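You operate a simulated robot arm through the tools that you are given. There is no shell and no other tool.

You are at the controls of a simulated two-armed robot. One attempt, no reset.

Task
Open all three tally bays: yellow stack in 1, white in 2, pink in 3.

Only the result counts: the job must be done as asked and must still hold three seconds after the hand-in. Knocking over, shifting, dropping, spilling or breaking anything else fails it.

Robot
Two 7-joint arms with fingered hands on one trunk that stands fixed in place. Base frame: the origin is at the foot of the trunk, x ahead of it, y to its left, z up. Readings come in m, degrees, newtons and seconds.
The left shoulder is at [0.06, 0.177, 0.85], the right one opposite. Payload 4 kg a hand.
Tool frame (each hand has its own): the origin (TCP) lies between the finger pads and is the grasp point; the fingertips stand 0.037 m ahead of it; z points along the fingers, y is the line along which they close. The gripper opens to 0.124 m. The gripper's body begins 0.043 m behind the TCP. The gripper is a hand of 3 fingers: y runs from the thumb to the fingers, the wrist lies at [-0.015, -0.108, -0.202] in the tool frame, and closing takes about 1.5 s.
Orientation is that of the tool frame in the base frame, as a unit quaternion [x, y, z, w]. With the fingers straight down and the wrist toward the robot, the tool's x, y and z point along [0, 1, 0], [1, 0, 0] and [0, 0, -1] of the base frame.

Tools
- The arms move only by the tool jog_arm. It takes "left_increments", "right_increments" or both (then of equal length, played together; a hand with none holds still); each is a list of rows, each a list of 7 numbers: the turn, a rotation vector about the base's x, y, z in degrees, then the shift along the base's x, y, z in m, then the closure in counts, from 0 (fully open) to 255 (shut). In form: [[rx, ry, rz, tx, ty, tz, gripper], ...]. A call has 1 to 20 rows; each row is the pose to reach, as a shift and turn from the pose commanded when the call began. Rows are played at 5 a second. More than 0.05 m and 8.6 degrees between two rows, or a gripper value outside its range, and nothing of the call is played. A pose out of reach is approached as far as the arm can. The call stops where the force on the tool passes 40 N (or 10 N more than at its start, if that is more) or the arm is blocked; 0.2 s more then pass. Each finger travels about 0.072 m/s and halts on what it meets, pressing with about 25 N; the grip force reading is that of the motor and also rises with nothing between the fingers. The clock runs only during rows and for 0.2 s after the last one: add rows that repeat a pose to give the fingers time. The reply holds the time, the measured pose of the TCP, the force on the tool along the base axes, the opening and the grip force, in the units named above and with some noise, with the torque about the TCP (base axes, N m) and any sound that the robot's microphone picked up, and new pictures: "show" is both (left out), scene, wrist or none (wrist: the cameras of the hands that moved).
- Cameras (640 x 400 px; columns grow to the right, rows downward): "scene" is now at [0.0441, -0.0416, 1.5079]; the picture's right is [-0.55, -0.84, 0.00], its down [-0.57, 0.37, -0.74] and it looks along [0.61, -0.40, -0.68] (base axes); focal length 352 px, centre (320, 200). "left" rides on the left gripper at [-0.064, -0.076, -0.137] in its tool frame; the picture's right is [-0.84, -0.26, 0.48], its down [0.48, -0.76, 0.43] and it looks along [0.26, 0.60, 0.76] (tool axes); focal length 256 px, centre (320, 200). "right" rides on the right gripper at [0.064, -0.076, -0.136] in its tool frame; the picture's right is [-0.84, 0.26, -0.48], its down [-0.48, -0.76, 0.44] and it looks along [-0.25, 0.60, 0.76] (tool axes); focal length 256 px, centre (320, 200). There is no depth. A picture from a camera that has moved, and an enlarged one, comes with that camera's place and axes in the base frame and with its lens. The place of the scene camera against the robot may be out by one fixed shift of up to 0.012 m in any direction.
- slide_trunk(by): slides the trunk up (or, below 0, down) by that many m; the arms and the scene camera ride with it, the base frame stays. It gives what a move gives, with no picture.
- hand_shape(shape, hand): the hand has 3 fingers and takes this shape, open, in about a second: jaw (thumb against the fingers, like two jaws); tri (thumb and two fingers); tip (a fingertip pinch); poke (one finger out to press); point (the index stretched); flat (the hand flat); cup (the hand cupped); fist (a fist). The gripper value then closes the fingers along that shape, each until it touches; the sizes above hold for jaw. It gives what a move gives, with no picture.
- head_to(pan, tilt): turns the head with the scene camera to pan (to the left, within 86 degrees either way) and tilt (down, from -29 to 69), counted from straight ahead of the robot. It gives what a move gives, and a new picture of the scene camera.
- close_up(camera, box): a new picture of the part [left, top, right, bottom] of that camera's present view, enlarged. No time passes.
- job_done(): hands the job in; it is judged then, once.

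Nothing tells you positions but the pictures and the camera data. Unless the task says otherwise, let go and move clear before handing in.

The tools are called after "Call:" as a command line: name --argument value ..., lists and objects as JSON in quotes. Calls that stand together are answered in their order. jog_arm: Moves the arms, as the interface text tells. Its arguments: {"type":"object","properties":{"left_increments":{"type":"array"},"right_increments":{"type":"array"},"show":{"type":"string","enum":["both","scene","wrist","none"]}},"required":[]} The other tools are called the same way: slide_trunk (by) slides the trunk up or down; hand_shape (shape, hand) gives the hand a shape; head_to (pan, tilt) turns the head that bears the scene camera; close_up (camera, box) takes an enlarged picture of a part of a camera's view; job_done () hands the job in.

At the start:

```text
time_s: 0.0
left_eef_pos: [0.5582, -0.0838, 1.0299]
left_tool_rot: [0.708, 0.707, 0.0, 0.0]
left_wrist_force: [-0.3, -0.8, -0.5]
left_ft_torque: [0.0, -0.02, 0.0]
left_gripper_width: 0.1236
left_grasp_force: 0.1
left_shape: jaw
right_eef_pos: [0.4405, -0.4941, 1.0279]
right_tool_rot: [0.707, 0.707, -0.001, 0.0]
right_wrist_force: [0.4, 0.6, -0.1]
right_ft_torque: [0.0, -0.01, -0.01]
right_gripper_width: 0.1237
right_grasp_force: 0.0
right_shape: jaw
trunk travel left (down, up): [-0.375, 0.215]
head pan, tilt: [-33.3, 42.6]
```

scene: 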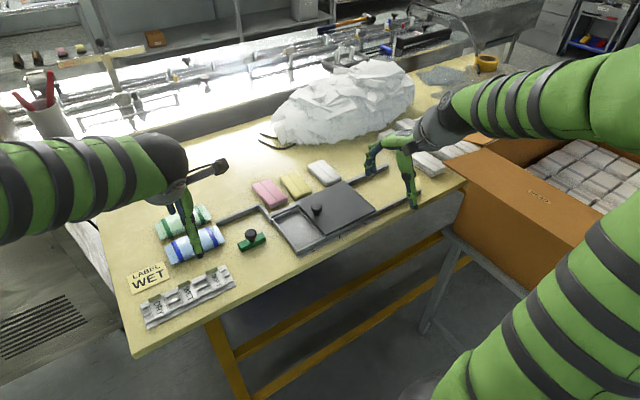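
right: 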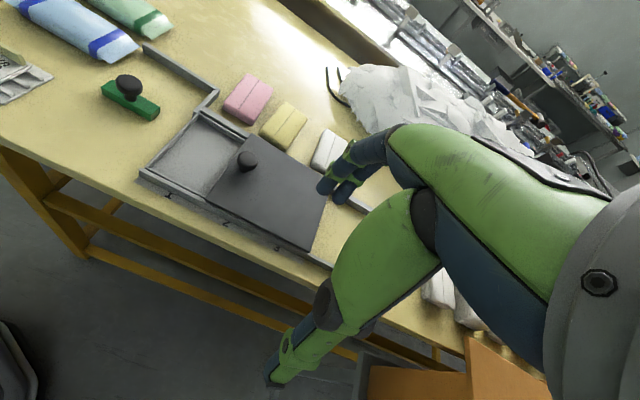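
left: 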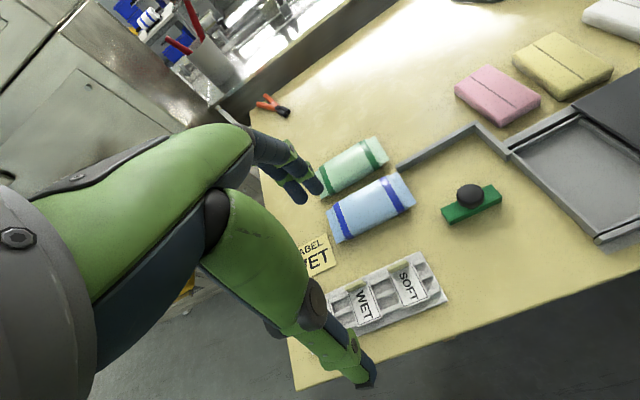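

I see a table with a tray covered by a dark sliding lid with a knob, and pink, yellow and white stacks behind it, plus a green stamp-like object and other packs. I'll look closer before moving.

Call:
close_up --camera "scene" --box '[220, 140, 420, 265]'

Call:
close_up --camera "right" --box '[80, 40, 400, 280]'

Call:
close_up --camera "left" --box '[380, 20, 640, 260]'

```text
3.20 times, centred on (320, 202) of scene
camera zoom: at [0.0441, -0.0416, 1.5079], right [-0.55, -0.84, 0.0], down [-0.57, 0.37, -0.74], along [0.61, -0.4, -0.68], focal length 1126 px, centre (320, 192)
```

zoom: 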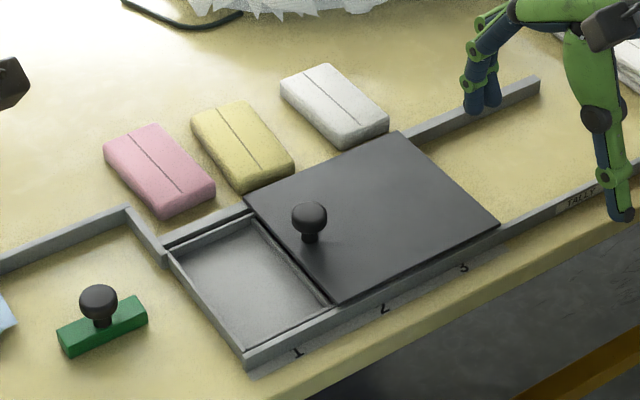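

```text
1.67 times, centred on (240, 160) of right
camera zoom: at [0.3652, -0.4322, 1.1651], right [0.26, -0.84, 0.48], down [-0.76, -0.48, -0.44], along [0.6, -0.25, -0.76], focal length 427 px, centre (453, 267)
```

zoom: 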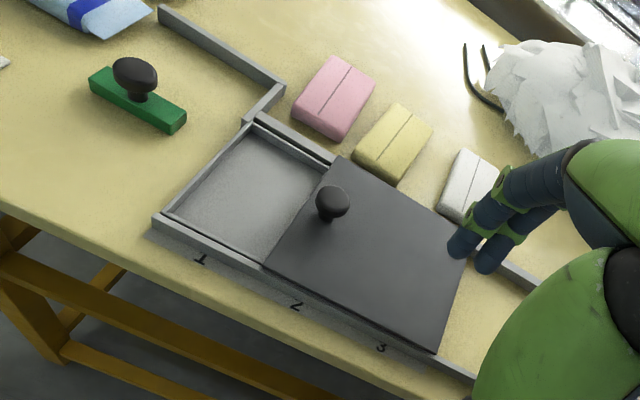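

```text
1.67 times, centred on (510, 140) of left
camera zoom: at [0.4833, -0.1481, 1.1661], right [-0.26, -0.84, -0.48], down [-0.76, 0.48, -0.43], along [0.6, 0.26, -0.76], focal length 427 px, centre (3, 300)
```

zoom: 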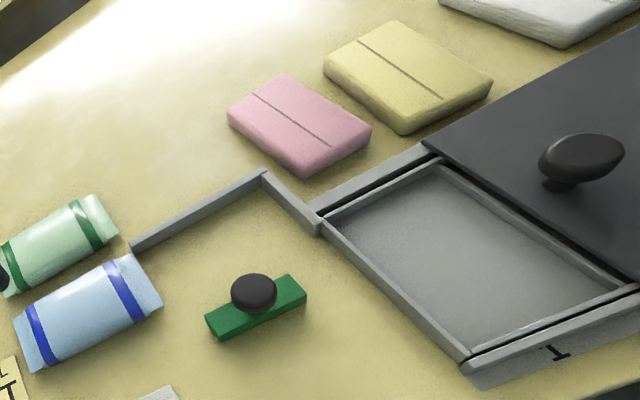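

The lid covers bays 2 and 3 and seems to slide right along rails; the knob is near (0.62, -0.41, 0.84). I'll take more close-ups of the rail's right part and the green knob block.

Call:
close_up --camera "scene" --box '[340, 110, 500, 210]'

Call:
close_up --camera "scene" --box '[120, 190, 280, 340]'

Call:
close_up --camera "right" --box '[140, 80, 360, 260]'

```text
4.00 times, centred on (420, 160) of scene
camera zoom: at [0.0441, -0.0416, 1.5079], right [-0.55, -0.84, 0.0], down [-0.57, 0.37, -0.74], along [0.61, -0.4, -0.68], focal length 1408 px, centre (-80, 360)
```

zoom: 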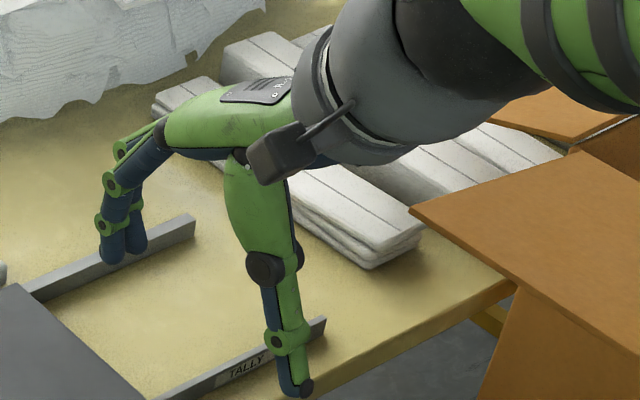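

```text
2.67 times, centred on (200, 265) of scene
camera zoom: at [0.0441, -0.0416, 1.5079], right [-0.55, -0.84, 0.0], down [-0.57, 0.37, -0.74], along [0.61, -0.4, -0.68], focal length 939 px, centre (640, 27)
```

zoom: 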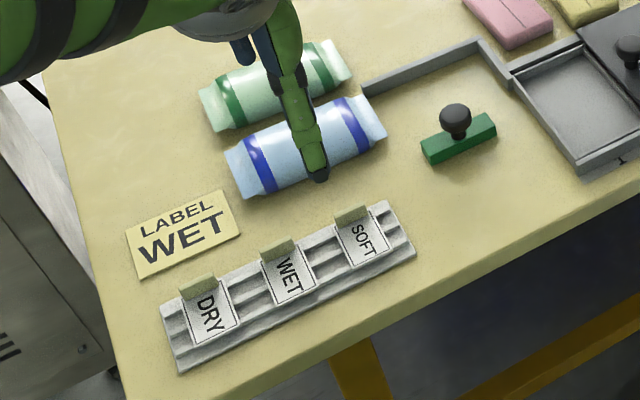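

```text
2.22 times, centred on (250, 170) of right
camera zoom: at [0.3652, -0.4322, 1.1651], right [0.26, -0.84, 0.48], down [-0.76, -0.48, -0.44], along [0.6, -0.25, -0.76], focal length 569 px, centre (476, 267)
```

zoom: 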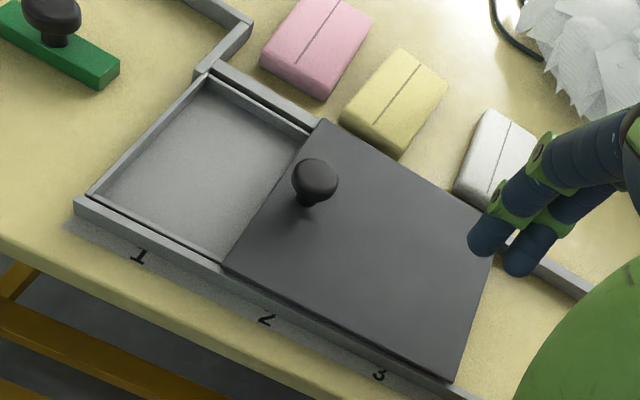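

Bay 1 is already open and empty; the dark lid covers 2 and 3, with rails running on to the right. I'll move the right arm aside and up so that both cameras see the rails and stacks clearly.

Call:
jog_arm --right_increments '[[0, 0, 0, -0.01, -0.04, 0.02, 0], [0, 0, 0, -0.02, -0.08, 0.04, 0], [0, 0, 0, -0.03, -0.12, 0.06, 0], [0, 0, 0, -0.04, -0.16, 0.08, 0], [0, 0, 0, -0.05, -0.2, 0.1, 0], [0, 0, 0, -0.05, -0.22, 0.12, 0]]' --show "both"

```text
time_s: 1.4
left_eef_pos: [0.5577, -0.0846, 1.03]
left_tool_rot: [0.707, 0.707, 0.0, 0.0]
left_wrist_force: [-0.2, -0.3, 0.2]
left_ft_torque: [0.02, 0.0, 0.0]
left_gripper_width: 0.1234
left_grasp_force: 0.0
left_shape: jaw
right_eef_pos: [0.391, -0.7158, 1.1459]
right_tool_rot: [0.708, 0.707, 0.0, 0.0]
right_wrist_force: [0.0, 0.8, -0.8]
right_ft_torque: [-0.03, 0.02, 0.01]
right_gripper_width: 0.1238
right_grasp_force: 0.1
right_shape: jaw
trunk travel left (down, up): [-0.375, 0.215]
head pan, tilt: [-33.3, 42.6]
camera scene: at [0.0443, -0.0417, 1.5079], right [-0.55, -0.84, 0.0], down [-0.57, 0.37, -0.74], along [0.61, -0.4, -0.68], focal length 352 px, centre (320, 200)
camera right: at [0.3151, -0.6533, 1.2842], right [0.26, -0.84, 0.48], down [-0.76, -0.48, -0.44], along [0.6, -0.25, -0.76], focal length 256 px, centre (320, 200)
```

scene: 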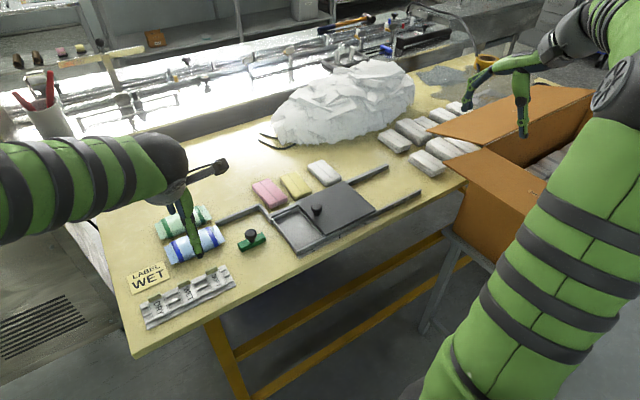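
right: 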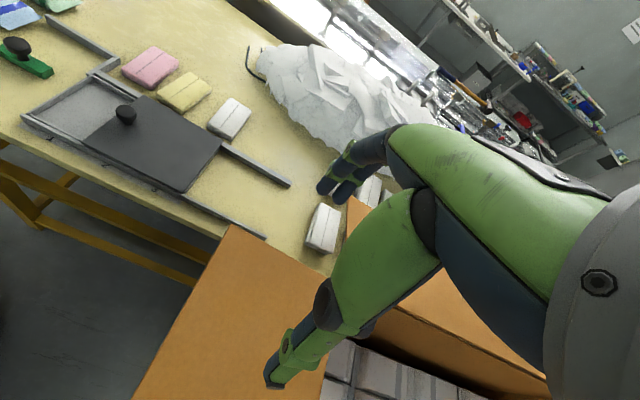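

Call:
close_up --camera "scene" --box '[240, 140, 440, 265]'

Call:
close_up --camera "right" --box '[0, 30, 340, 250]'

Call:
close_up --camera "scene" --box '[250, 165, 390, 255]'

```text
3.20 times, centred on (340, 202) of scene
camera zoom: at [0.0443, -0.0417, 1.5079], right [-0.55, -0.84, 0.0], down [-0.57, 0.37, -0.74], along [0.61, -0.4, -0.68], focal length 1126 px, centre (256, 192)
```

zoom: 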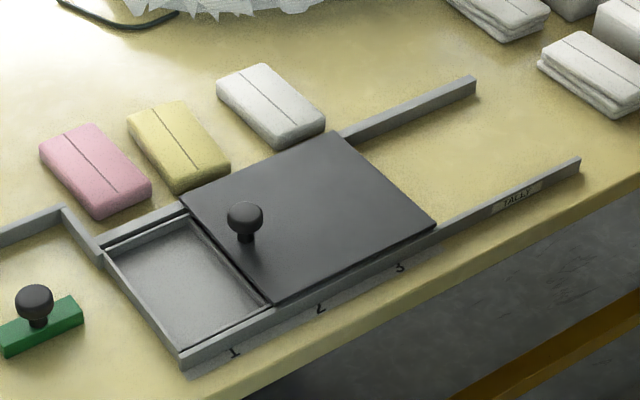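

```text
1.82 times, centred on (170, 140) of right
camera zoom: at [0.3151, -0.6533, 1.2842], right [0.26, -0.84, 0.48], down [-0.76, -0.48, -0.44], along [0.6, -0.25, -0.76], focal length 465 px, centre (593, 309)
```

zoom: 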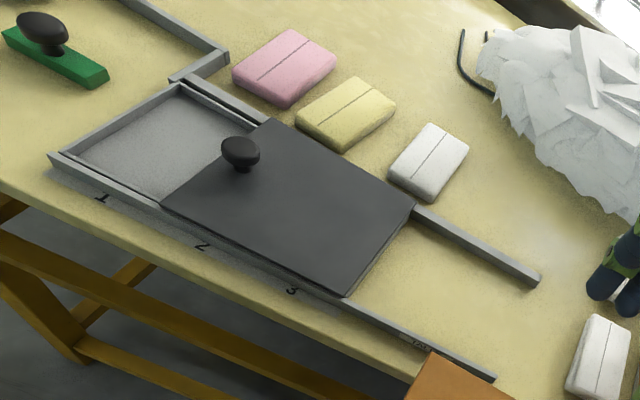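

```text
4.44 times, centred on (320, 210) of scene
camera zoom: at [0.0443, -0.0417, 1.5079], right [-0.55, -0.84, 0.0], down [-0.57, 0.37, -0.74], along [0.61, -0.4, -0.68], focal length 1564 px, centre (320, 156)
```

zoom: 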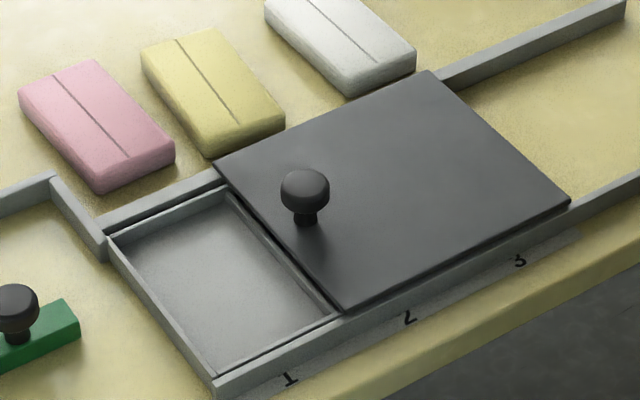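

The lid (about 0.176 m long, y −0.39 to −0.566) must slide right by about 0.18 m along rails that end near y −0.74; the knob is at about (0.61, −0.408, 0.85). I'll bring the right hand above the knob for a closer look.

Call:
jog_arm --right_increments '[[0, 0, 0, 0.027, 0.038, 0, 0], [0, 0, 0, 0.054, 0.077, 0, 0], [0, 0, 0, 0.081, 0.115, 0, 0], [0, 0, 0, 0.108, 0.154, 0, 0], [0, 0, 0, 0.135, 0.192, 0, 0], [0, 0, 0, 0.162, 0.231, 0, 0], [0, 0, 0, 0.19, 0.269, -0.01, 0], [0, 0, 0, 0.217, 0.308, -0.02, 0], [0, 0, 0, 0.217, 0.308, -0.06, 0], [0, 0, 0, 0.217, 0.308, -0.1, 0], [0, 0, 0, 0.217, 0.308, -0.14, 0], [0, 0, 0, 0.217, 0.308, -0.18, 0], [0, 0, 0, 0.217, 0.308, -0.18, 0]]'

```text
time_s: 4.2
left_eef_pos: [0.5579, -0.0843, 1.0311]
left_tool_rot: [0.707, 0.707, 0.0, 0.0]
left_wrist_force: [0.3, 0.0, -0.2]
left_ft_torque: [-0.01, 0.02, 0.01]
left_gripper_width: 0.1234
left_grasp_force: 0.0
left_shape: jaw
right_eef_pos: [0.6081, -0.4075, 0.9659]
right_tool_rot: [0.707, 0.707, 0.0, 0.001]
right_wrist_force: [0.0, 0.4, 0.3]
right_ft_torque: [-0.01, 0.0, 0.01]
right_gripper_width: 0.1234
right_grasp_force: 0.1
right_shape: jaw
trunk travel left (down, up): [-0.375, 0.215]
head pan, tilt: [-33.3, 42.6]
camera scene: at [0.0441, -0.0415, 1.5079], right [-0.55, -0.84, 0.0], down [-0.57, 0.37, -0.74], along [0.61, -0.4, -0.68], focal length 352 px, centre (320, 200)
camera right: at [0.5321, -0.3444, 1.1037], right [0.26, -0.84, 0.48], down [-0.76, -0.48, -0.44], along [0.6, -0.25, -0.76], focal length 256 px, centre (320, 200)
```

scene: 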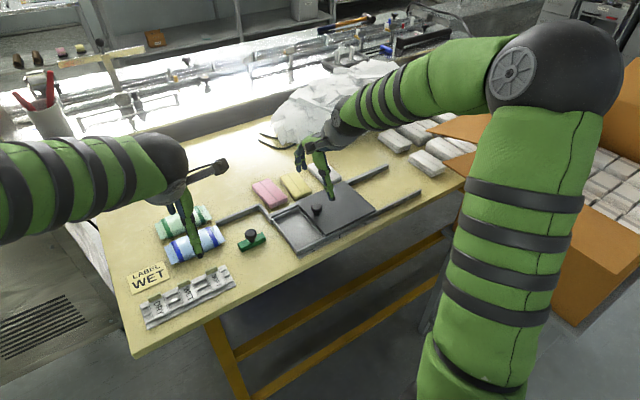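
right: 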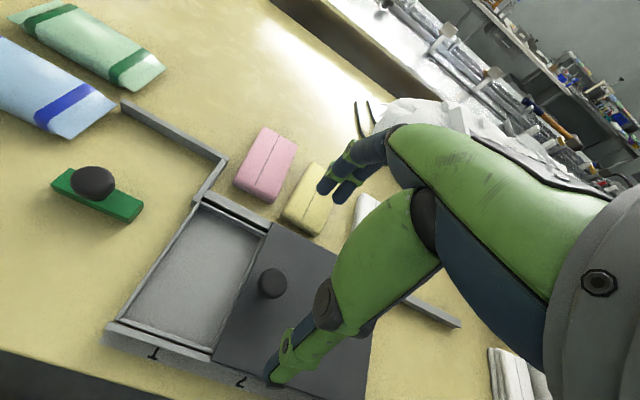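

Call:
close_up --camera "right" --box '[90, 170, 380, 400]'

Call:
close_up --camera "scene" --box '[250, 160, 390, 255]'

```text
1.74 times, centred on (235, 285) of right
camera zoom: at [0.5321, -0.3444, 1.1037], right [0.26, -0.84, 0.48], down [-0.76, -0.48, -0.44], along [0.6, -0.25, -0.76], focal length 445 px, centre (468, 52)
```

zoom: 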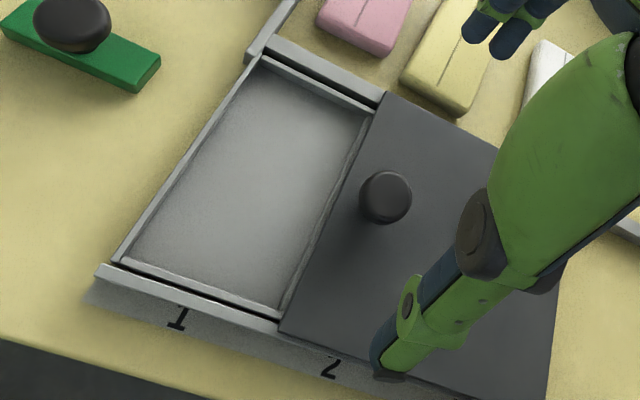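

```text
4.21 times, centred on (320, 208) of scene
camera zoom: at [0.0441, -0.0415, 1.5079], right [-0.55, -0.84, 0.0], down [-0.57, 0.37, -0.74], along [0.61, -0.4, -0.68], focal length 1482 px, centre (320, 168)
```

zoom: 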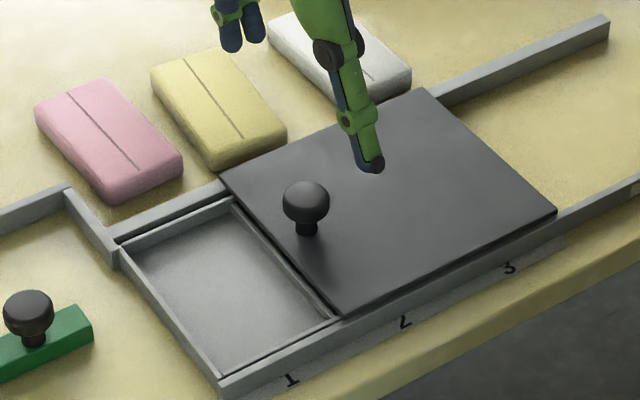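

The knob sits at about (0.609, −0.407), directly under the open right hand. I'll lower the hand around the knob, with fingertips staying just above the lid.

Call:
jog_arm --right_increments '[[0, 0, 0, 0, 0, -0.03, 0], [0, 0, 0, 0, 0, -0.06, 0], [0, 0, 0, 0, 0, -0.08, 0], [0, 0, 0, 0, 0, -0.095, 0], [0, 0, 0, 0, 0, -0.095, 0]]'

```text
time_s: 5.4
left_eef_pos: [0.5587, -0.0828, 1.0308]
left_tool_rot: [0.708, 0.707, 0.0, 0.0]
left_wrist_force: [0.5, 0.5, -0.3]
left_ft_torque: [0.01, 0.01, 0.02]
left_gripper_width: 0.1236
left_grasp_force: 0.0
left_shape: jaw
right_eef_pos: [0.6086, -0.4066, 0.8735]
right_tool_rot: [0.707, 0.707, 0.001, 0.001]
right_wrist_force: [-0.4, -0.1, -0.2]
right_ft_torque: [0.0, -0.04, 0.02]
right_gripper_width: 0.1237
right_grasp_force: 0.2
right_shape: jaw
trunk travel left (down, up): [-0.375, 0.215]
head pan, tilt: [-33.3, 42.6]
camera scene: at [0.0442, -0.0415, 1.5079], right [-0.55, -0.84, 0.0], down [-0.57, 0.37, -0.74], along [0.61, -0.4, -0.68], focal length 352 px, centre (320, 200)
camera right: at [0.5334, -0.3443, 1.0091], right [0.26, -0.84, 0.48], down [-0.76, -0.48, -0.44], along [0.6, -0.25, -0.76], focal length 256 px, centre (320, 200)
```

scene: 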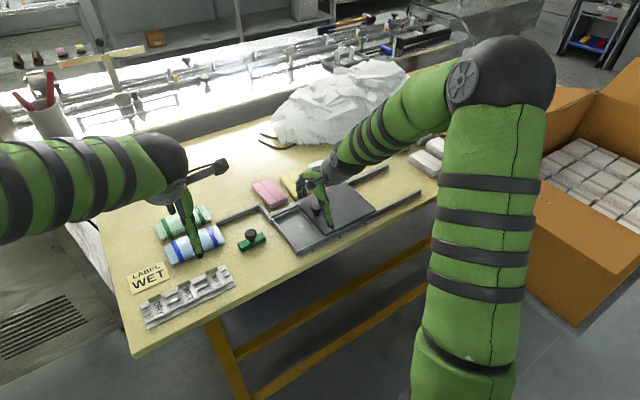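
right: 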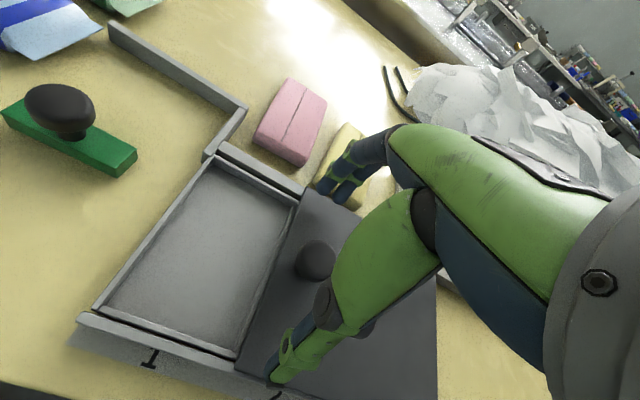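

Call:
close_up --camera "scene" --box '[270, 160, 370, 235]'

Call:
close_up --camera "right" --box '[220, 130, 420, 400]'

```text
5.33 times, centred on (320, 198) of scene
camera zoom: at [0.0442, -0.0415, 1.5079], right [-0.55, -0.84, 0.0], down [-0.57, 0.37, -0.74], along [0.61, -0.4, -0.68], focal length 1877 px, centre (320, 213)
```

zoom: 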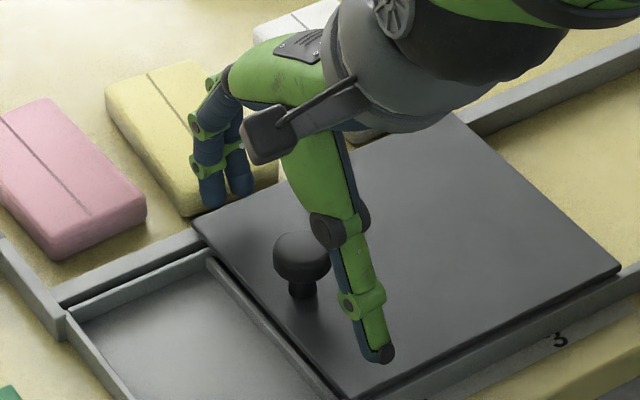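

```text
1.48 times, centred on (320, 265) of right
camera zoom: at [0.5334, -0.3443, 1.0091], right [0.26, -0.84, 0.48], down [-0.76, -0.48, -0.44], along [0.6, -0.25, -0.76], focal length 379 px, centre (320, 104)
```

zoom: 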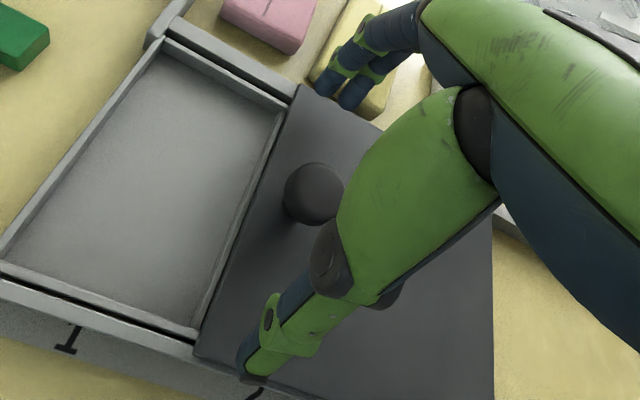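

The knob is centred between thumb and fingers. I'll lower 5 mm more and close on it gently.

Call:
jog_arm --right_increments '[[0, 0, 0, 0, 0, -0.005, 0], [0, 0, 0, 0, 0, -0.005, 80], [0, 0, 0, 0, 0, -0.005, 140], [0, 0, 0, 0, 0, -0.005, 190], [0, 0, 0, 0, 0, -0.005, 220], [0, 0, 0, 0, 0, -0.005, 255], [0, 0, 0, 0, 0, -0.005, 255], [0, 0, 0, 0, 0, -0.005, 255], [0, 0, 0, 0, 0, -0.005, 255]]'

```text
time_s: 7.4
left_eef_pos: [0.5577, -0.0846, 1.0305]
left_tool_rot: [0.707, 0.707, 0.0, 0.0]
left_wrist_force: [0.5, -0.1, 0.4]
left_ft_torque: [0.01, -0.02, -0.02]
left_gripper_width: 0.1234
left_grasp_force: 0.0
left_shape: jaw
right_eef_pos: [0.6086, -0.4062, 0.8675]
right_tool_rot: [0.707, 0.707, 0.0, -0.001]
right_wrist_force: [-6.2, 1.7, -1.3]
right_ft_torque: [0.01, -0.01, -0.05]
right_gripper_width: 0.029
right_grasp_force: 25.5
right_shape: jaw
trunk travel left (down, up): [-0.375, 0.215]
head pan, tilt: [-33.3, 42.6]
camera scene: at [0.0437, -0.0415, 1.5079], right [-0.55, -0.84, 0.0], down [-0.57, 0.37, -0.74], along [0.61, -0.4, -0.68], focal length 352 px, centre (320, 200)
camera right: at [0.533, -0.344, 1.0046], right [0.26, -0.84, 0.48], down [-0.76, -0.48, -0.43], along [0.6, -0.25, -0.76], focal length 256 px, centre (320, 200)
```

scene: 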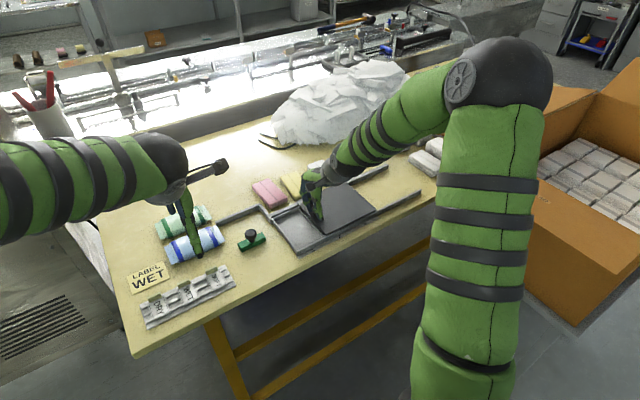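
right: 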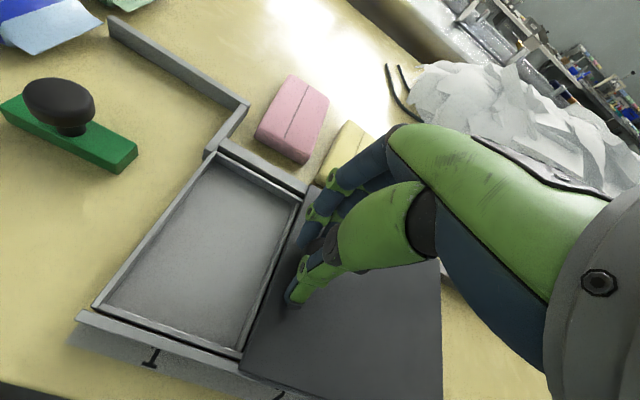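

The knob is held (0.029 m, 25 N). I'll slide it a few centimetres to the right as a test.

Call:
jog_arm --right_increments '[[0, 0, 0, 0, -0.006, 0, 255], [0, 0, 0, 0, -0.012, 0, 255], [0, 0, 0, 0, -0.018, 0, 255], [0, 0, 0, 0, -0.024, 0, 255], [0, 0, 0, 0, -0.03, 0, 255]]'

```text
time_s: 8.6
left_eef_pos: [0.559, -0.084, 1.0304]
left_tool_rot: [0.708, 0.707, 0.0, 0.0]
left_wrist_force: [0.7, 0.6, 0.1]
left_ft_torque: [0.01, 0.01, -0.01]
left_gripper_width: 0.1235
left_grasp_force: 0.0
left_shape: jaw
right_eef_pos: [0.6085, -0.4384, 0.8679]
right_tool_rot: [0.707, 0.707, 0.001, 0.001]
right_wrist_force: [-7.2, 0.0, -2.0]
right_ft_torque: [-0.05, -0.01, -0.08]
right_gripper_width: 0.0284
right_grasp_force: 25.2
right_shape: jaw
trunk travel left (down, up): [-0.375, 0.215]
head pan, tilt: [-33.3, 42.6]
camera scene: at [0.0437, -0.0417, 1.508], right [-0.55, -0.84, 0.0], down [-0.57, 0.37, -0.74], along [0.61, -0.4, -0.68], focal length 352 px, centre (320, 200)
camera right: at [0.5325, -0.3743, 1.0046], right [0.26, -0.84, 0.48], down [-0.76, -0.48, -0.44], along [0.6, -0.25, -0.76], focal length 256 px, centre (320, 200)
```

scene: 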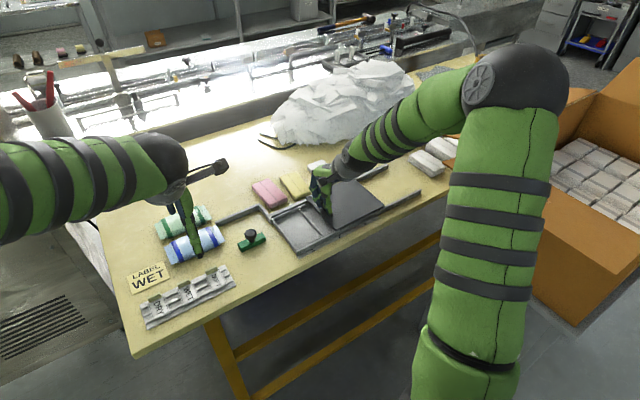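
right: 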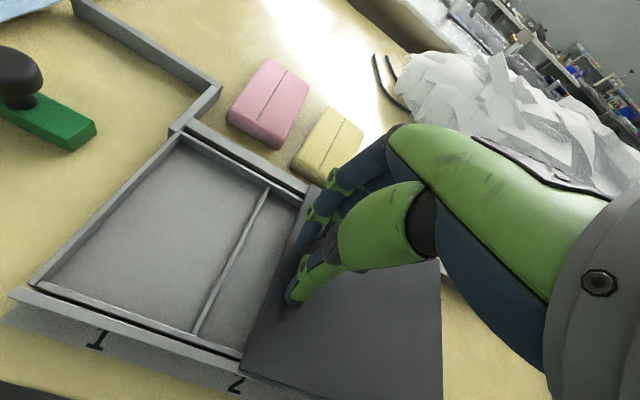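

The lid slides smoothly. I continue to the right, watching the elbow's clearance to the box.

Call:
jog_arm --right_increments '[[0, 0, 0, 0, -0.01, 0, 255], [0, 0, 0, 0, -0.02, 0, 255], [0, 0, 0, 0, -0.03, 0, 255], [0, 0, 0, 0, -0.04, 0, 255], [0, 0, 0, 0, -0.05, 0, 255], [0, 0, 0, 0, -0.06, 0, 255], [0, 0, 0, 0, -0.07, 0, 255], [0, 0, 0, 0, -0.08, 0, 255]]'

```text
time_s: 10.4
left_eef_pos: [0.5582, -0.0835, 1.0309]
left_tool_rot: [0.707, 0.707, 0.0, 0.0]
left_wrist_force: [0.1, -0.1, -0.3]
left_ft_torque: [0.0, 0.01, -0.04]
left_gripper_width: 0.1234
left_grasp_force: 0.0
left_shape: jaw
right_eef_pos: [0.6082, -0.5168, 0.8687]
right_tool_rot: [0.708, 0.707, 0.001, -0.001]
right_wrist_force: [-5.0, -0.4, -4.3]
right_ft_torque: [0.0, 0.0, -0.05]
right_gripper_width: 0.0284
right_grasp_force: 24.8
right_shape: jaw
trunk travel left (down, up): [-0.375, 0.215]
head pan, tilt: [-33.3, 42.6]
camera scene: at [0.0439, -0.0419, 1.5079], right [-0.55, -0.84, 0.0], down [-0.57, 0.37, -0.74], along [0.61, -0.4, -0.68], focal length 352 px, centre (320, 200)
camera right: at [0.5327, -0.4546, 1.0048], right [0.26, -0.84, 0.48], down [-0.76, -0.48, -0.44], along [0.6, -0.25, -0.76], focal length 256 px, centre (320, 200)
```

scene: 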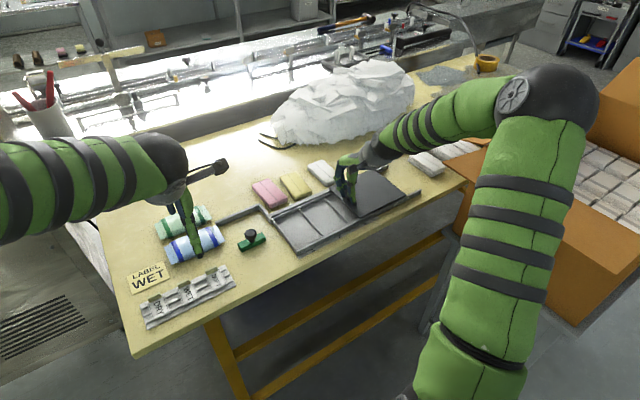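
right: 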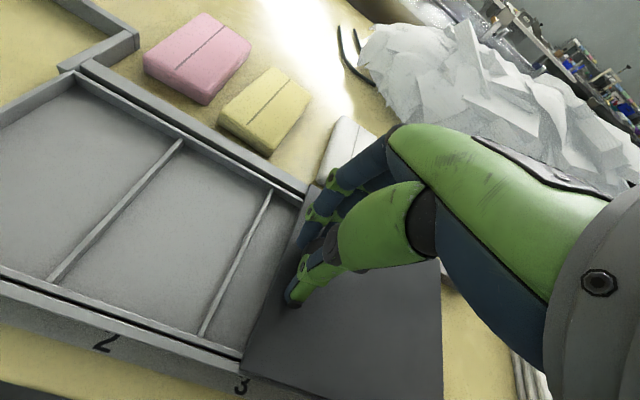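

The lid has moved 0.11 m with little resistance; bay 2 is open. I continue about 0.07 m to clear bay 3.

Call:
jog_arm --right_increments '[[0, 0, 0, 0, -0.01, 0, 255], [0, 0, 0, 0, -0.02, 0, 255], [0, 0, 0, 0, -0.03, 0, 255], [0, 0, 0, 0, -0.04, 0, 255], [0, 0, 0, 0, -0.05, 0, 255], [0, 0, 0, 0, -0.058, 0, 255], [0, 0, 0, 0, -0.066, 0, 255], [0, 0, 0, 0, -0.066, 0, 255]]'

```text
time_s: 12.2
left_eef_pos: [0.5582, -0.0829, 1.0315]
left_tool_rot: [0.707, 0.707, 0.0, 0.001]
left_wrist_force: [-0.2, -0.1, 0.8]
left_ft_torque: [-0.01, 0.03, -0.01]
left_gripper_width: 0.1238
left_grasp_force: 0.0
left_shape: jaw
right_eef_pos: [0.609, -0.5785, 0.8677]
right_tool_rot: [0.706, 0.709, 0.002, -0.003]
right_wrist_force: [-8.3, 28.9, -7.6]
right_ft_torque: [0.6, 0.11, 0.13]
right_gripper_width: 0.0275
right_grasp_force: 25.5
right_shape: jaw
trunk travel left (down, up): [-0.375, 0.215]
head pan, tilt: [-33.3, 42.6]
camera scene: at [0.044, -0.0392, 1.5079], right [-0.55, -0.84, 0.0], down [-0.57, 0.37, -0.74], along [0.62, -0.4, -0.68], focal length 352 px, centre (320, 200)
camera right: at [0.5328, -0.5161, 1.0055], right [0.26, -0.84, 0.48], down [-0.76, -0.48, -0.44], along [0.6, -0.25, -0.76], focal length 256 px, centre (320, 200)
```

scene: 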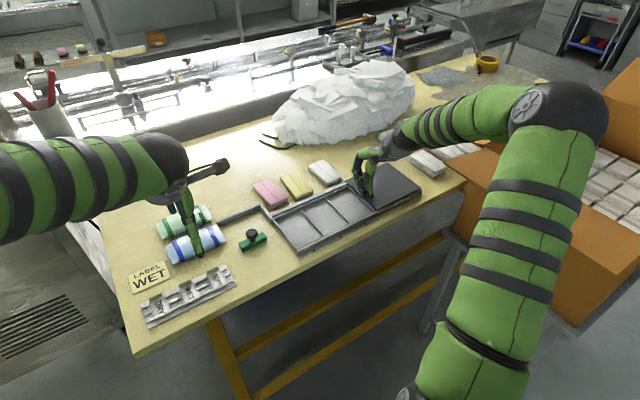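
right: 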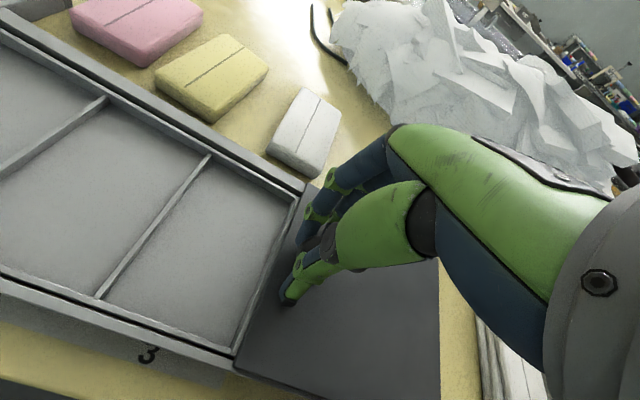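

The lid hit its end stop (about 29 N) after 0.172 m, and all three bays look uncovered. I'll relieve the push, release the knob and rise.

Call:
jog_arm --right_increments '[[0, 0, 0, 0, 0.003, 0, 255], [0, 0, 0, 0, 0.004, 0, 255]]' --show "none"

Call:
jog_arm --right_increments '[[0, 0, 0, 0, 0, 0, 200], [0, 0, 0, 0, 0, 0, 120], [0, 0, 0, 0, 0, 0, 60], [0, 0, 0, 0, 0, 0, 0], [0, 0, 0, 0, 0, 0, 0], [0, 0, 0, 0, 0, 0.03, 0], [0, 0, 0, 0, 0, 0.07, 0], [0, 0, 0, 0, 0, 0.11, 0], [0, 0, 0, 0, 0, 0.15, 0], [0, 0, 0, 0, 0, 0.18, 0]]'

```text
time_s: 12.8
left_eef_pos: [0.5591, -0.0829, 1.0312]
left_tool_rot: [0.707, 0.707, -0.001, 0.001]
left_wrist_force: [-0.2, 0.5, -0.5]
left_ft_torque: [0.0, 0.0, 0.0]
left_gripper_width: 0.1234
left_grasp_force: 0.0
left_shape: jaw
right_eef_pos: [0.608, -0.5775, 0.867]
right_tool_rot: [0.707, 0.708, 0.001, -0.002]
right_wrist_force: [-6.6, 22.8, -9.4]
right_ft_torque: [0.45, 0.08, 0.16]
right_gripper_width: 0.0271
right_grasp_force: 25.4
right_shape: jaw
trunk travel left (down, up): [-0.375, 0.215]
head pan, tilt: [-33.3, 42.6]
```

```text
time_s: 15.0
left_eef_pos: [0.5572, -0.0845, 1.0316]
left_tool_rot: [0.707, 0.707, 0.001, -0.001]
left_wrist_force: [-1.1, 1.2, 0.3]
left_ft_torque: [0.02, -0.03, -0.03]
left_gripper_width: 0.1234
left_grasp_force: 0.1
left_shape: jaw
right_eef_pos: [0.6101, -0.5771, 1.0475]
right_tool_rot: [0.707, 0.707, 0.0, 0.0]
right_wrist_force: [-0.6, -0.8, 0.4]
right_ft_torque: [-0.03, -0.01, -0.03]
right_gripper_width: 0.1238
right_grasp_force: 0.1
right_shape: jaw
trunk travel left (down, up): [-0.375, 0.215]
head pan, tilt: [-33.3, 42.6]
camera scene: at [0.044, -0.0414, 1.5079], right [-0.55, -0.84, 0.0], down [-0.57, 0.37, -0.74], along [0.61, -0.4, -0.68], focal length 352 px, centre (320, 200)
camera right: at [0.5342, -0.514, 1.1855], right [0.26, -0.84, 0.48], down [-0.76, -0.48, -0.44], along [0.6, -0.25, -0.76], focal length 256 px, centre (320, 200)
```

scene: 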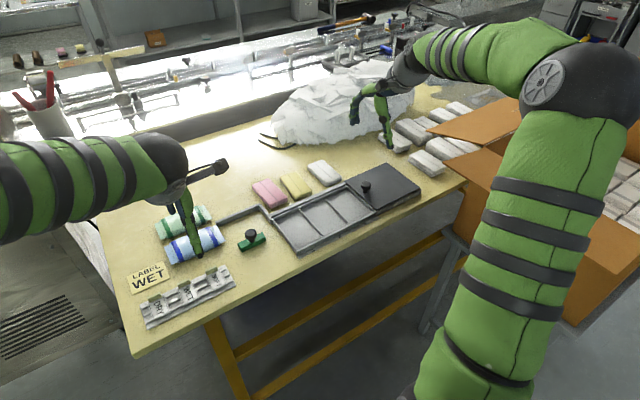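
right: 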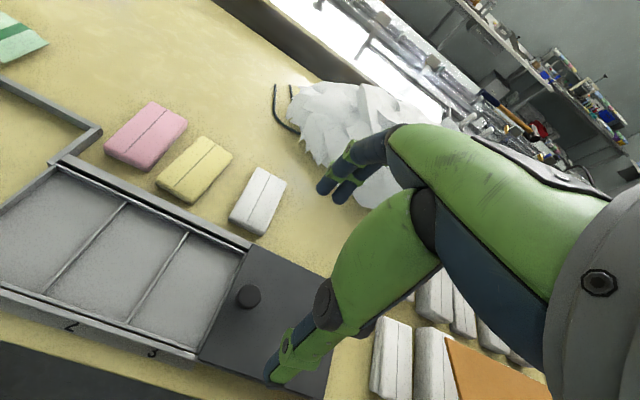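

Call:
close_up --camera "scene" --box '[240, 150, 440, 265]'

Call:
close_up --camera "scene" --box '[240, 150, 350, 220]'

Call:
close_up --camera "right" --box '[0, 80, 320, 380]'

```text
3.20 times, centred on (340, 208) of scene
camera zoom: at [0.044, -0.0414, 1.5079], right [-0.55, -0.84, 0.0], down [-0.57, 0.37, -0.74], along [0.61, -0.4, -0.68], focal length 1126 px, centre (256, 176)
```

zoom: 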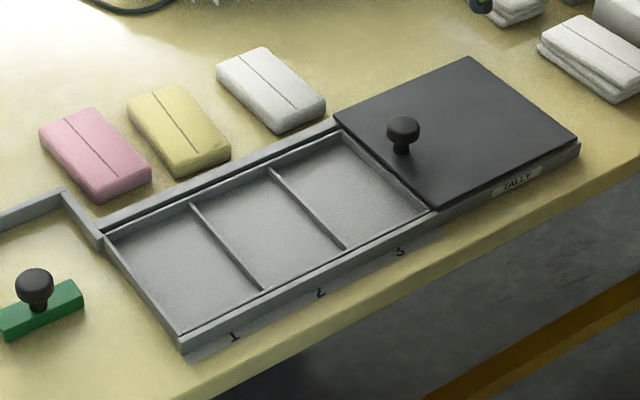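

```text
5.71 times, centred on (295, 185) of scene
camera zoom: at [0.044, -0.0414, 1.5079], right [-0.55, -0.84, 0.0], down [-0.57, 0.37, -0.74], along [0.61, -0.4, -0.68], focal length 2011 px, centre (463, 286)
```

zoom: 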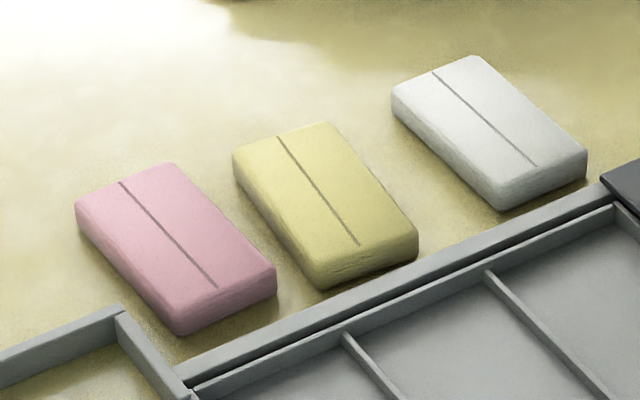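

```text
1.33 times, centred on (160, 230) of right
camera zoom: at [0.5342, -0.514, 1.1855], right [0.26, -0.84, 0.48], down [-0.76, -0.48, -0.44], along [0.6, -0.25, -0.76], focal length 341 px, centre (533, 160)
```

zoom: 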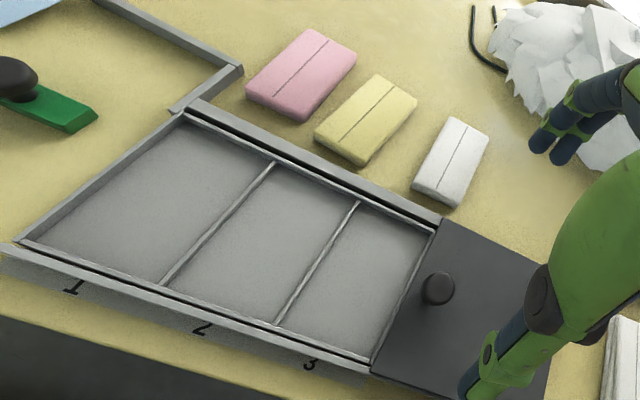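

All three bays are open and the lid is at its stop. Next I'll turn the right hand toward a 90° yaw so the fingers can close across the short sides of the stacks, moving above them step by step.

Call:
jog_arm --right_increments '[[0, 0, 7.5, 0.01, 0.005, 0, 0], [0, 0, 15, 0.02, 0.01, 0, 0], [0, 0, 22.5, 0.03, 0.015, 0, 0], [0, 0, 30, 0.04, 0.02, 0, 0], [0, 0, 37.5, 0.05, 0.025, 0, 0], [0, 0, 45, 0.06, 0.03, 0, 0], [0, 0, 45, 0.06, 0.03, 0, 0]]'

```text
time_s: 16.6
left_eef_pos: [0.5586, -0.0827, 1.0307]
left_tool_rot: [0.707, 0.708, 0.0, 0.0]
left_wrist_force: [-0.1, 0.0, 0.3]
left_ft_torque: [-0.01, -0.02, 0.0]
left_gripper_width: 0.1234
left_grasp_force: 0.0
left_shape: jaw
right_eef_pos: [0.6675, -0.5486, 1.0481]
right_tool_rot: [0.382, 0.924, 0.001, 0.001]
right_wrist_force: [0.3, -0.8, -0.5]
right_ft_torque: [-0.01, -0.02, 0.04]
right_gripper_width: 0.124
right_grasp_force: 0.0
right_shape: jaw
trunk travel left (down, up): [-0.375, 0.215]
head pan, tilt: [-33.3, 42.6]
camera scene: at [0.0441, -0.0416, 1.5079], right [-0.55, -0.84, 0.0], down [-0.57, 0.37, -0.74], along [0.61, -0.4, -0.68], focal length 352 px, centre (320, 200)
camera right: at [0.5695, -0.5583, 1.1857], right [0.77, -0.41, 0.48], down [-0.19, -0.88, -0.44], along [0.6, 0.24, -0.76], focal length 256 px, centre (320, 200)
```

scene: 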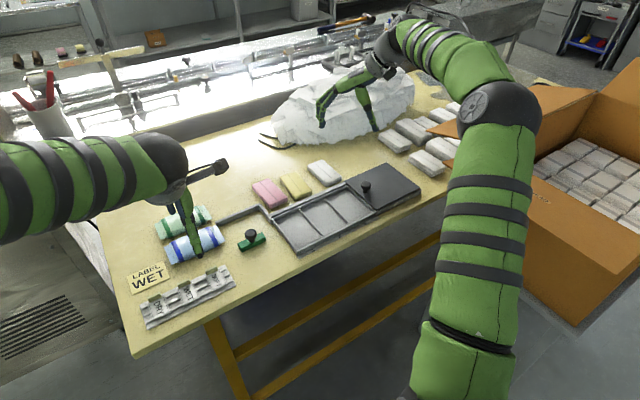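
right: 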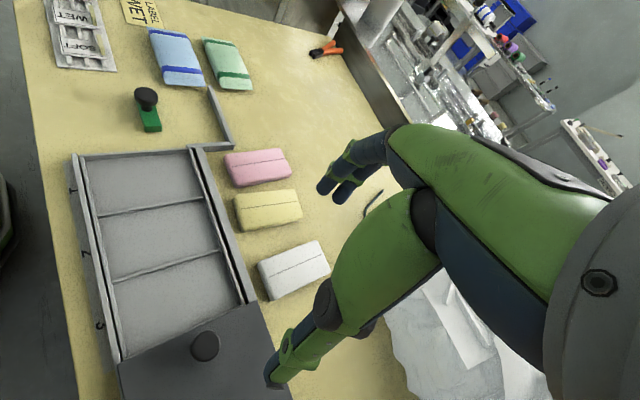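

The rotation works without trouble. I'll complete the 90° yaw and hover above the white stack.

Call:
jog_arm --right_increments '[[0, 0, 7.5, 0.012, 0.0, -0.008, 0], [0, 0, 15, 0.024, 0.0, -0.016, 0], [0, 0, 22.5, 0.036, 0.0, -0.024, 0], [0, 0, 30, 0.048, 0.0, -0.032, 0], [0, 0, 37.5, 0.06, 0.0, -0.04, 0], [0, 0, 45, 0.072, 0.0, -0.048, 0], [0, 0, 45, 0.072, 0.0, -0.048, 0]]'

```text
time_s: 18.2
left_eef_pos: [0.5592, -0.0843, 1.0312]
left_tool_rot: [0.707, 0.707, 0.0, 0.0]
left_wrist_force: [-0.5, 0.1, -0.8]
left_ft_torque: [0.0, 0.01, -0.02]
left_gripper_width: 0.1237
left_grasp_force: 0.1
left_shape: jaw
right_eef_pos: [0.6823, -0.5209, 0.9852]
right_tool_rot: [-0.001, 1.0, 0.0, 0.0]
right_wrist_force: [-0.3, 0.1, -1.4]
right_ft_torque: [0.06, 0.03, 0.02]
right_gripper_width: 0.1239
right_grasp_force: 0.1
right_shape: jaw
right hand out of reach, approached as far as the arm can: row 4, 5, 6, 7
trunk travel left (down, up): [-0.375, 0.215]
head pan, tilt: [-33.3, 42.6]
camera scene: at [0.0444, -0.0418, 1.5079], right [-0.55, -0.84, 0.0], down [-0.57, 0.37, -0.74], along [0.61, -0.4, -0.68], focal length 352 px, centre (320, 200)
camera right: at [0.6194, -0.5992, 1.1225], right [0.84, 0.26, 0.48], down [0.48, -0.76, -0.44], along [0.25, 0.6, -0.76], focal length 256 px, centre (320, 200)
```

scene: 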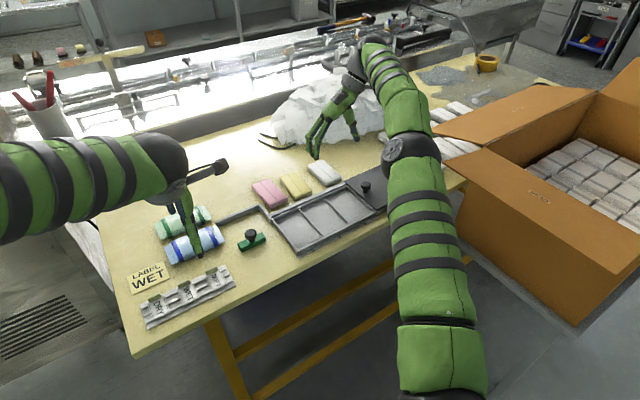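
right: 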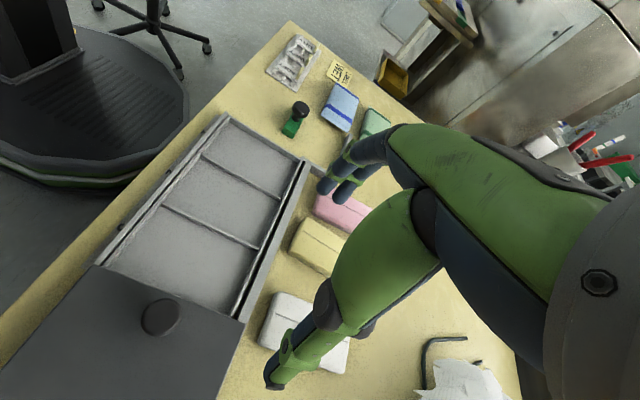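

At full +90° yaw the right arm runs out of reach at these stacks. I'll turn back through 0° and test the opposite yaw (−90°), which brings the wrist closer to the shoulder.

Call:
jog_arm --right_increments '[[0, 0, -7.5, -0.03, 0.01, 0.01, 0], [0, 0, -15, -0.06, 0.02, 0.02, 0], [0, 0, -22.5, -0.075, 0.03, 0.03, 0], [0, 0, -30, -0.09, 0.04, 0.04, 0], [0, 0, -37.5, -0.09, 0.048, 0.05, 0], [0, 0, -45, -0.09, 0.048, 0.05, 0], [0, 0, -52.5, -0.09, 0.048, 0.05, 0], [0, 0, -60, -0.09, 0.048, 0.05, 0], [0, 0, -67.5, -0.09, 0.048, 0.05, 0], [0, 0, -75, -0.09, 0.048, 0.05, 0], [0, 0, -82.5, -0.09, 0.048, 0.05, 0], [0, 0, -90, -0.09, 0.048, 0.05, 0], [0, 0, -90, -0.09, 0.048, 0.05, 0]]'

```text
time_s: 21.0
left_eef_pos: [0.5584, -0.0839, 1.0314]
left_tool_rot: [0.707, 0.707, 0.0, 0.0]
left_wrist_force: [-1.4, -0.1, 0.1]
left_ft_torque: [0.03, -0.02, 0.01]
left_gripper_width: 0.1237
left_grasp_force: 0.0
left_shape: jaw
right_eef_pos: [0.5909, -0.4706, 1.0354]
right_tool_rot: [0.707, 0.707, 0.001, 0.0]
right_wrist_force: [-0.4, -0.4, 0.3]
right_ft_torque: [0.0, 0.01, -0.04]
right_gripper_width: 0.124
right_grasp_force: 0.1
right_shape: jaw
trunk travel left (down, up): [-0.375, 0.215]
head pan, tilt: [-33.3, 42.6]
camera scene: at [0.0441, -0.0416, 1.5079], right [-0.55, -0.84, 0.0], down [-0.57, 0.37, -0.74], along [0.61, -0.4, -0.68], focal length 352 px, centre (320, 200)
camera right: at [0.516, -0.4084, 1.1732], right [0.26, -0.84, 0.48], down [-0.76, -0.48, -0.44], along [0.6, -0.26, -0.76], focal length 256 px, centre (320, 200)
```

scene: 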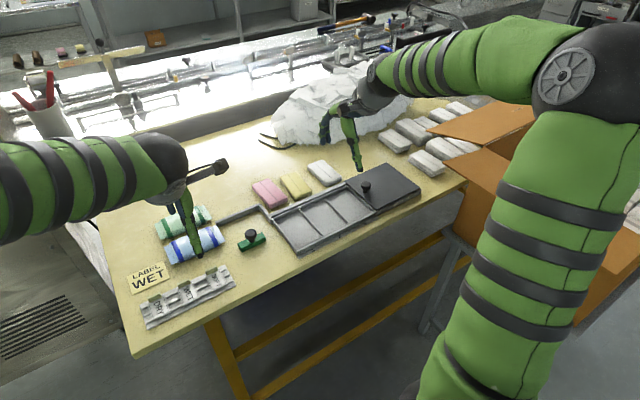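
right: 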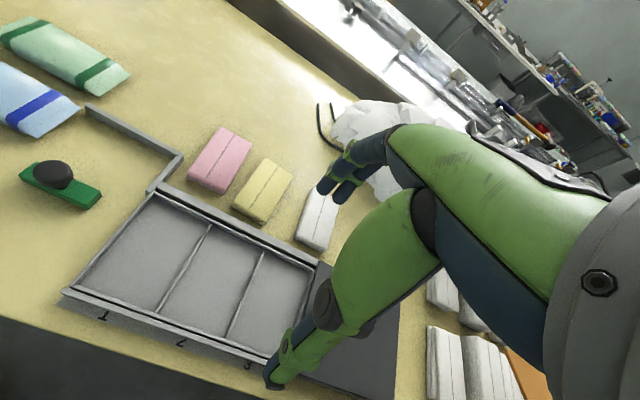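

Back at 0° yaw. I'll go slowly into negative yaw while watching the elbow.

Call:
jog_arm --right_increments '[[0, 0, -7.5, 0.01, 0.0, 0.005, 0], [0, 0, -15, 0.02, 0.0, 0.01, 0], [0, 0, -22.5, 0.03, 0.0, 0.015, 0], [0, 0, -30, 0.04, 0.0, 0.02, 0], [0, 0, -37.5, 0.05, 0.0, 0.02, 0], [0, 0, -45, 0.06, 0.0, 0.02, 0], [0, 0, -45, 0.06, 0.0, 0.02, 0]]'

```text
time_s: 22.6
left_eef_pos: [0.5584, -0.0841, 1.0306]
left_tool_rot: [0.707, 0.707, 0.0, 0.001]
left_wrist_force: [-0.2, 0.0, -0.8]
left_ft_torque: [0.0, -0.03, 0.0]
left_gripper_width: 0.1237
left_grasp_force: 0.0
left_shape: jaw
right_eef_pos: [0.6513, -0.4706, 1.0557]
right_tool_rot: [0.924, 0.382, 0.0, 0.0]
right_wrist_force: [-0.1, 0.3, -0.7]
right_ft_torque: [0.0, 0.02, 0.01]
right_gripper_width: 0.1238
right_grasp_force: 0.0
right_shape: jaw
trunk travel left (down, up): [-0.375, 0.215]
head pan, tilt: [-33.3, 42.6]
camera scene: at [0.0441, -0.0415, 1.5079], right [-0.55, -0.84, 0.0], down [-0.57, 0.37, -0.74], along [0.61, -0.4, -0.68], focal length 352 px, centre (320, 200)
camera right: at [0.6433, -0.373, 1.1935], right [-0.41, -0.77, 0.48], down [-0.88, 0.2, -0.44], along [0.24, -0.6, -0.76], focal length 256 px, centre (320, 200)
```

scene: 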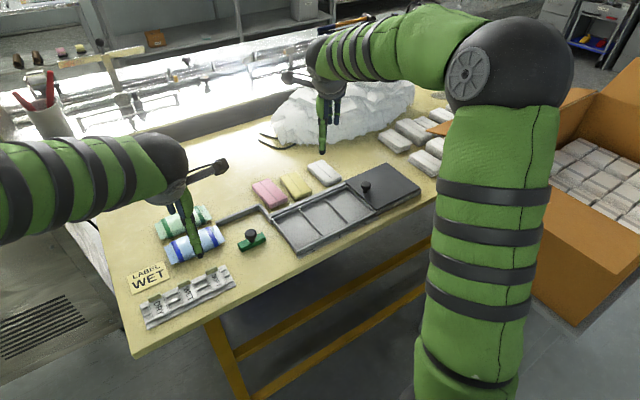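
right: 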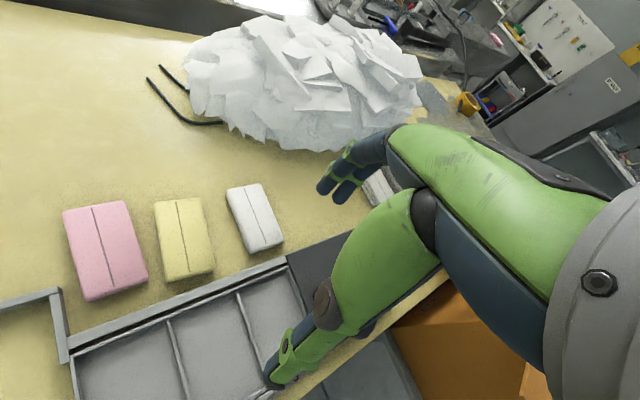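

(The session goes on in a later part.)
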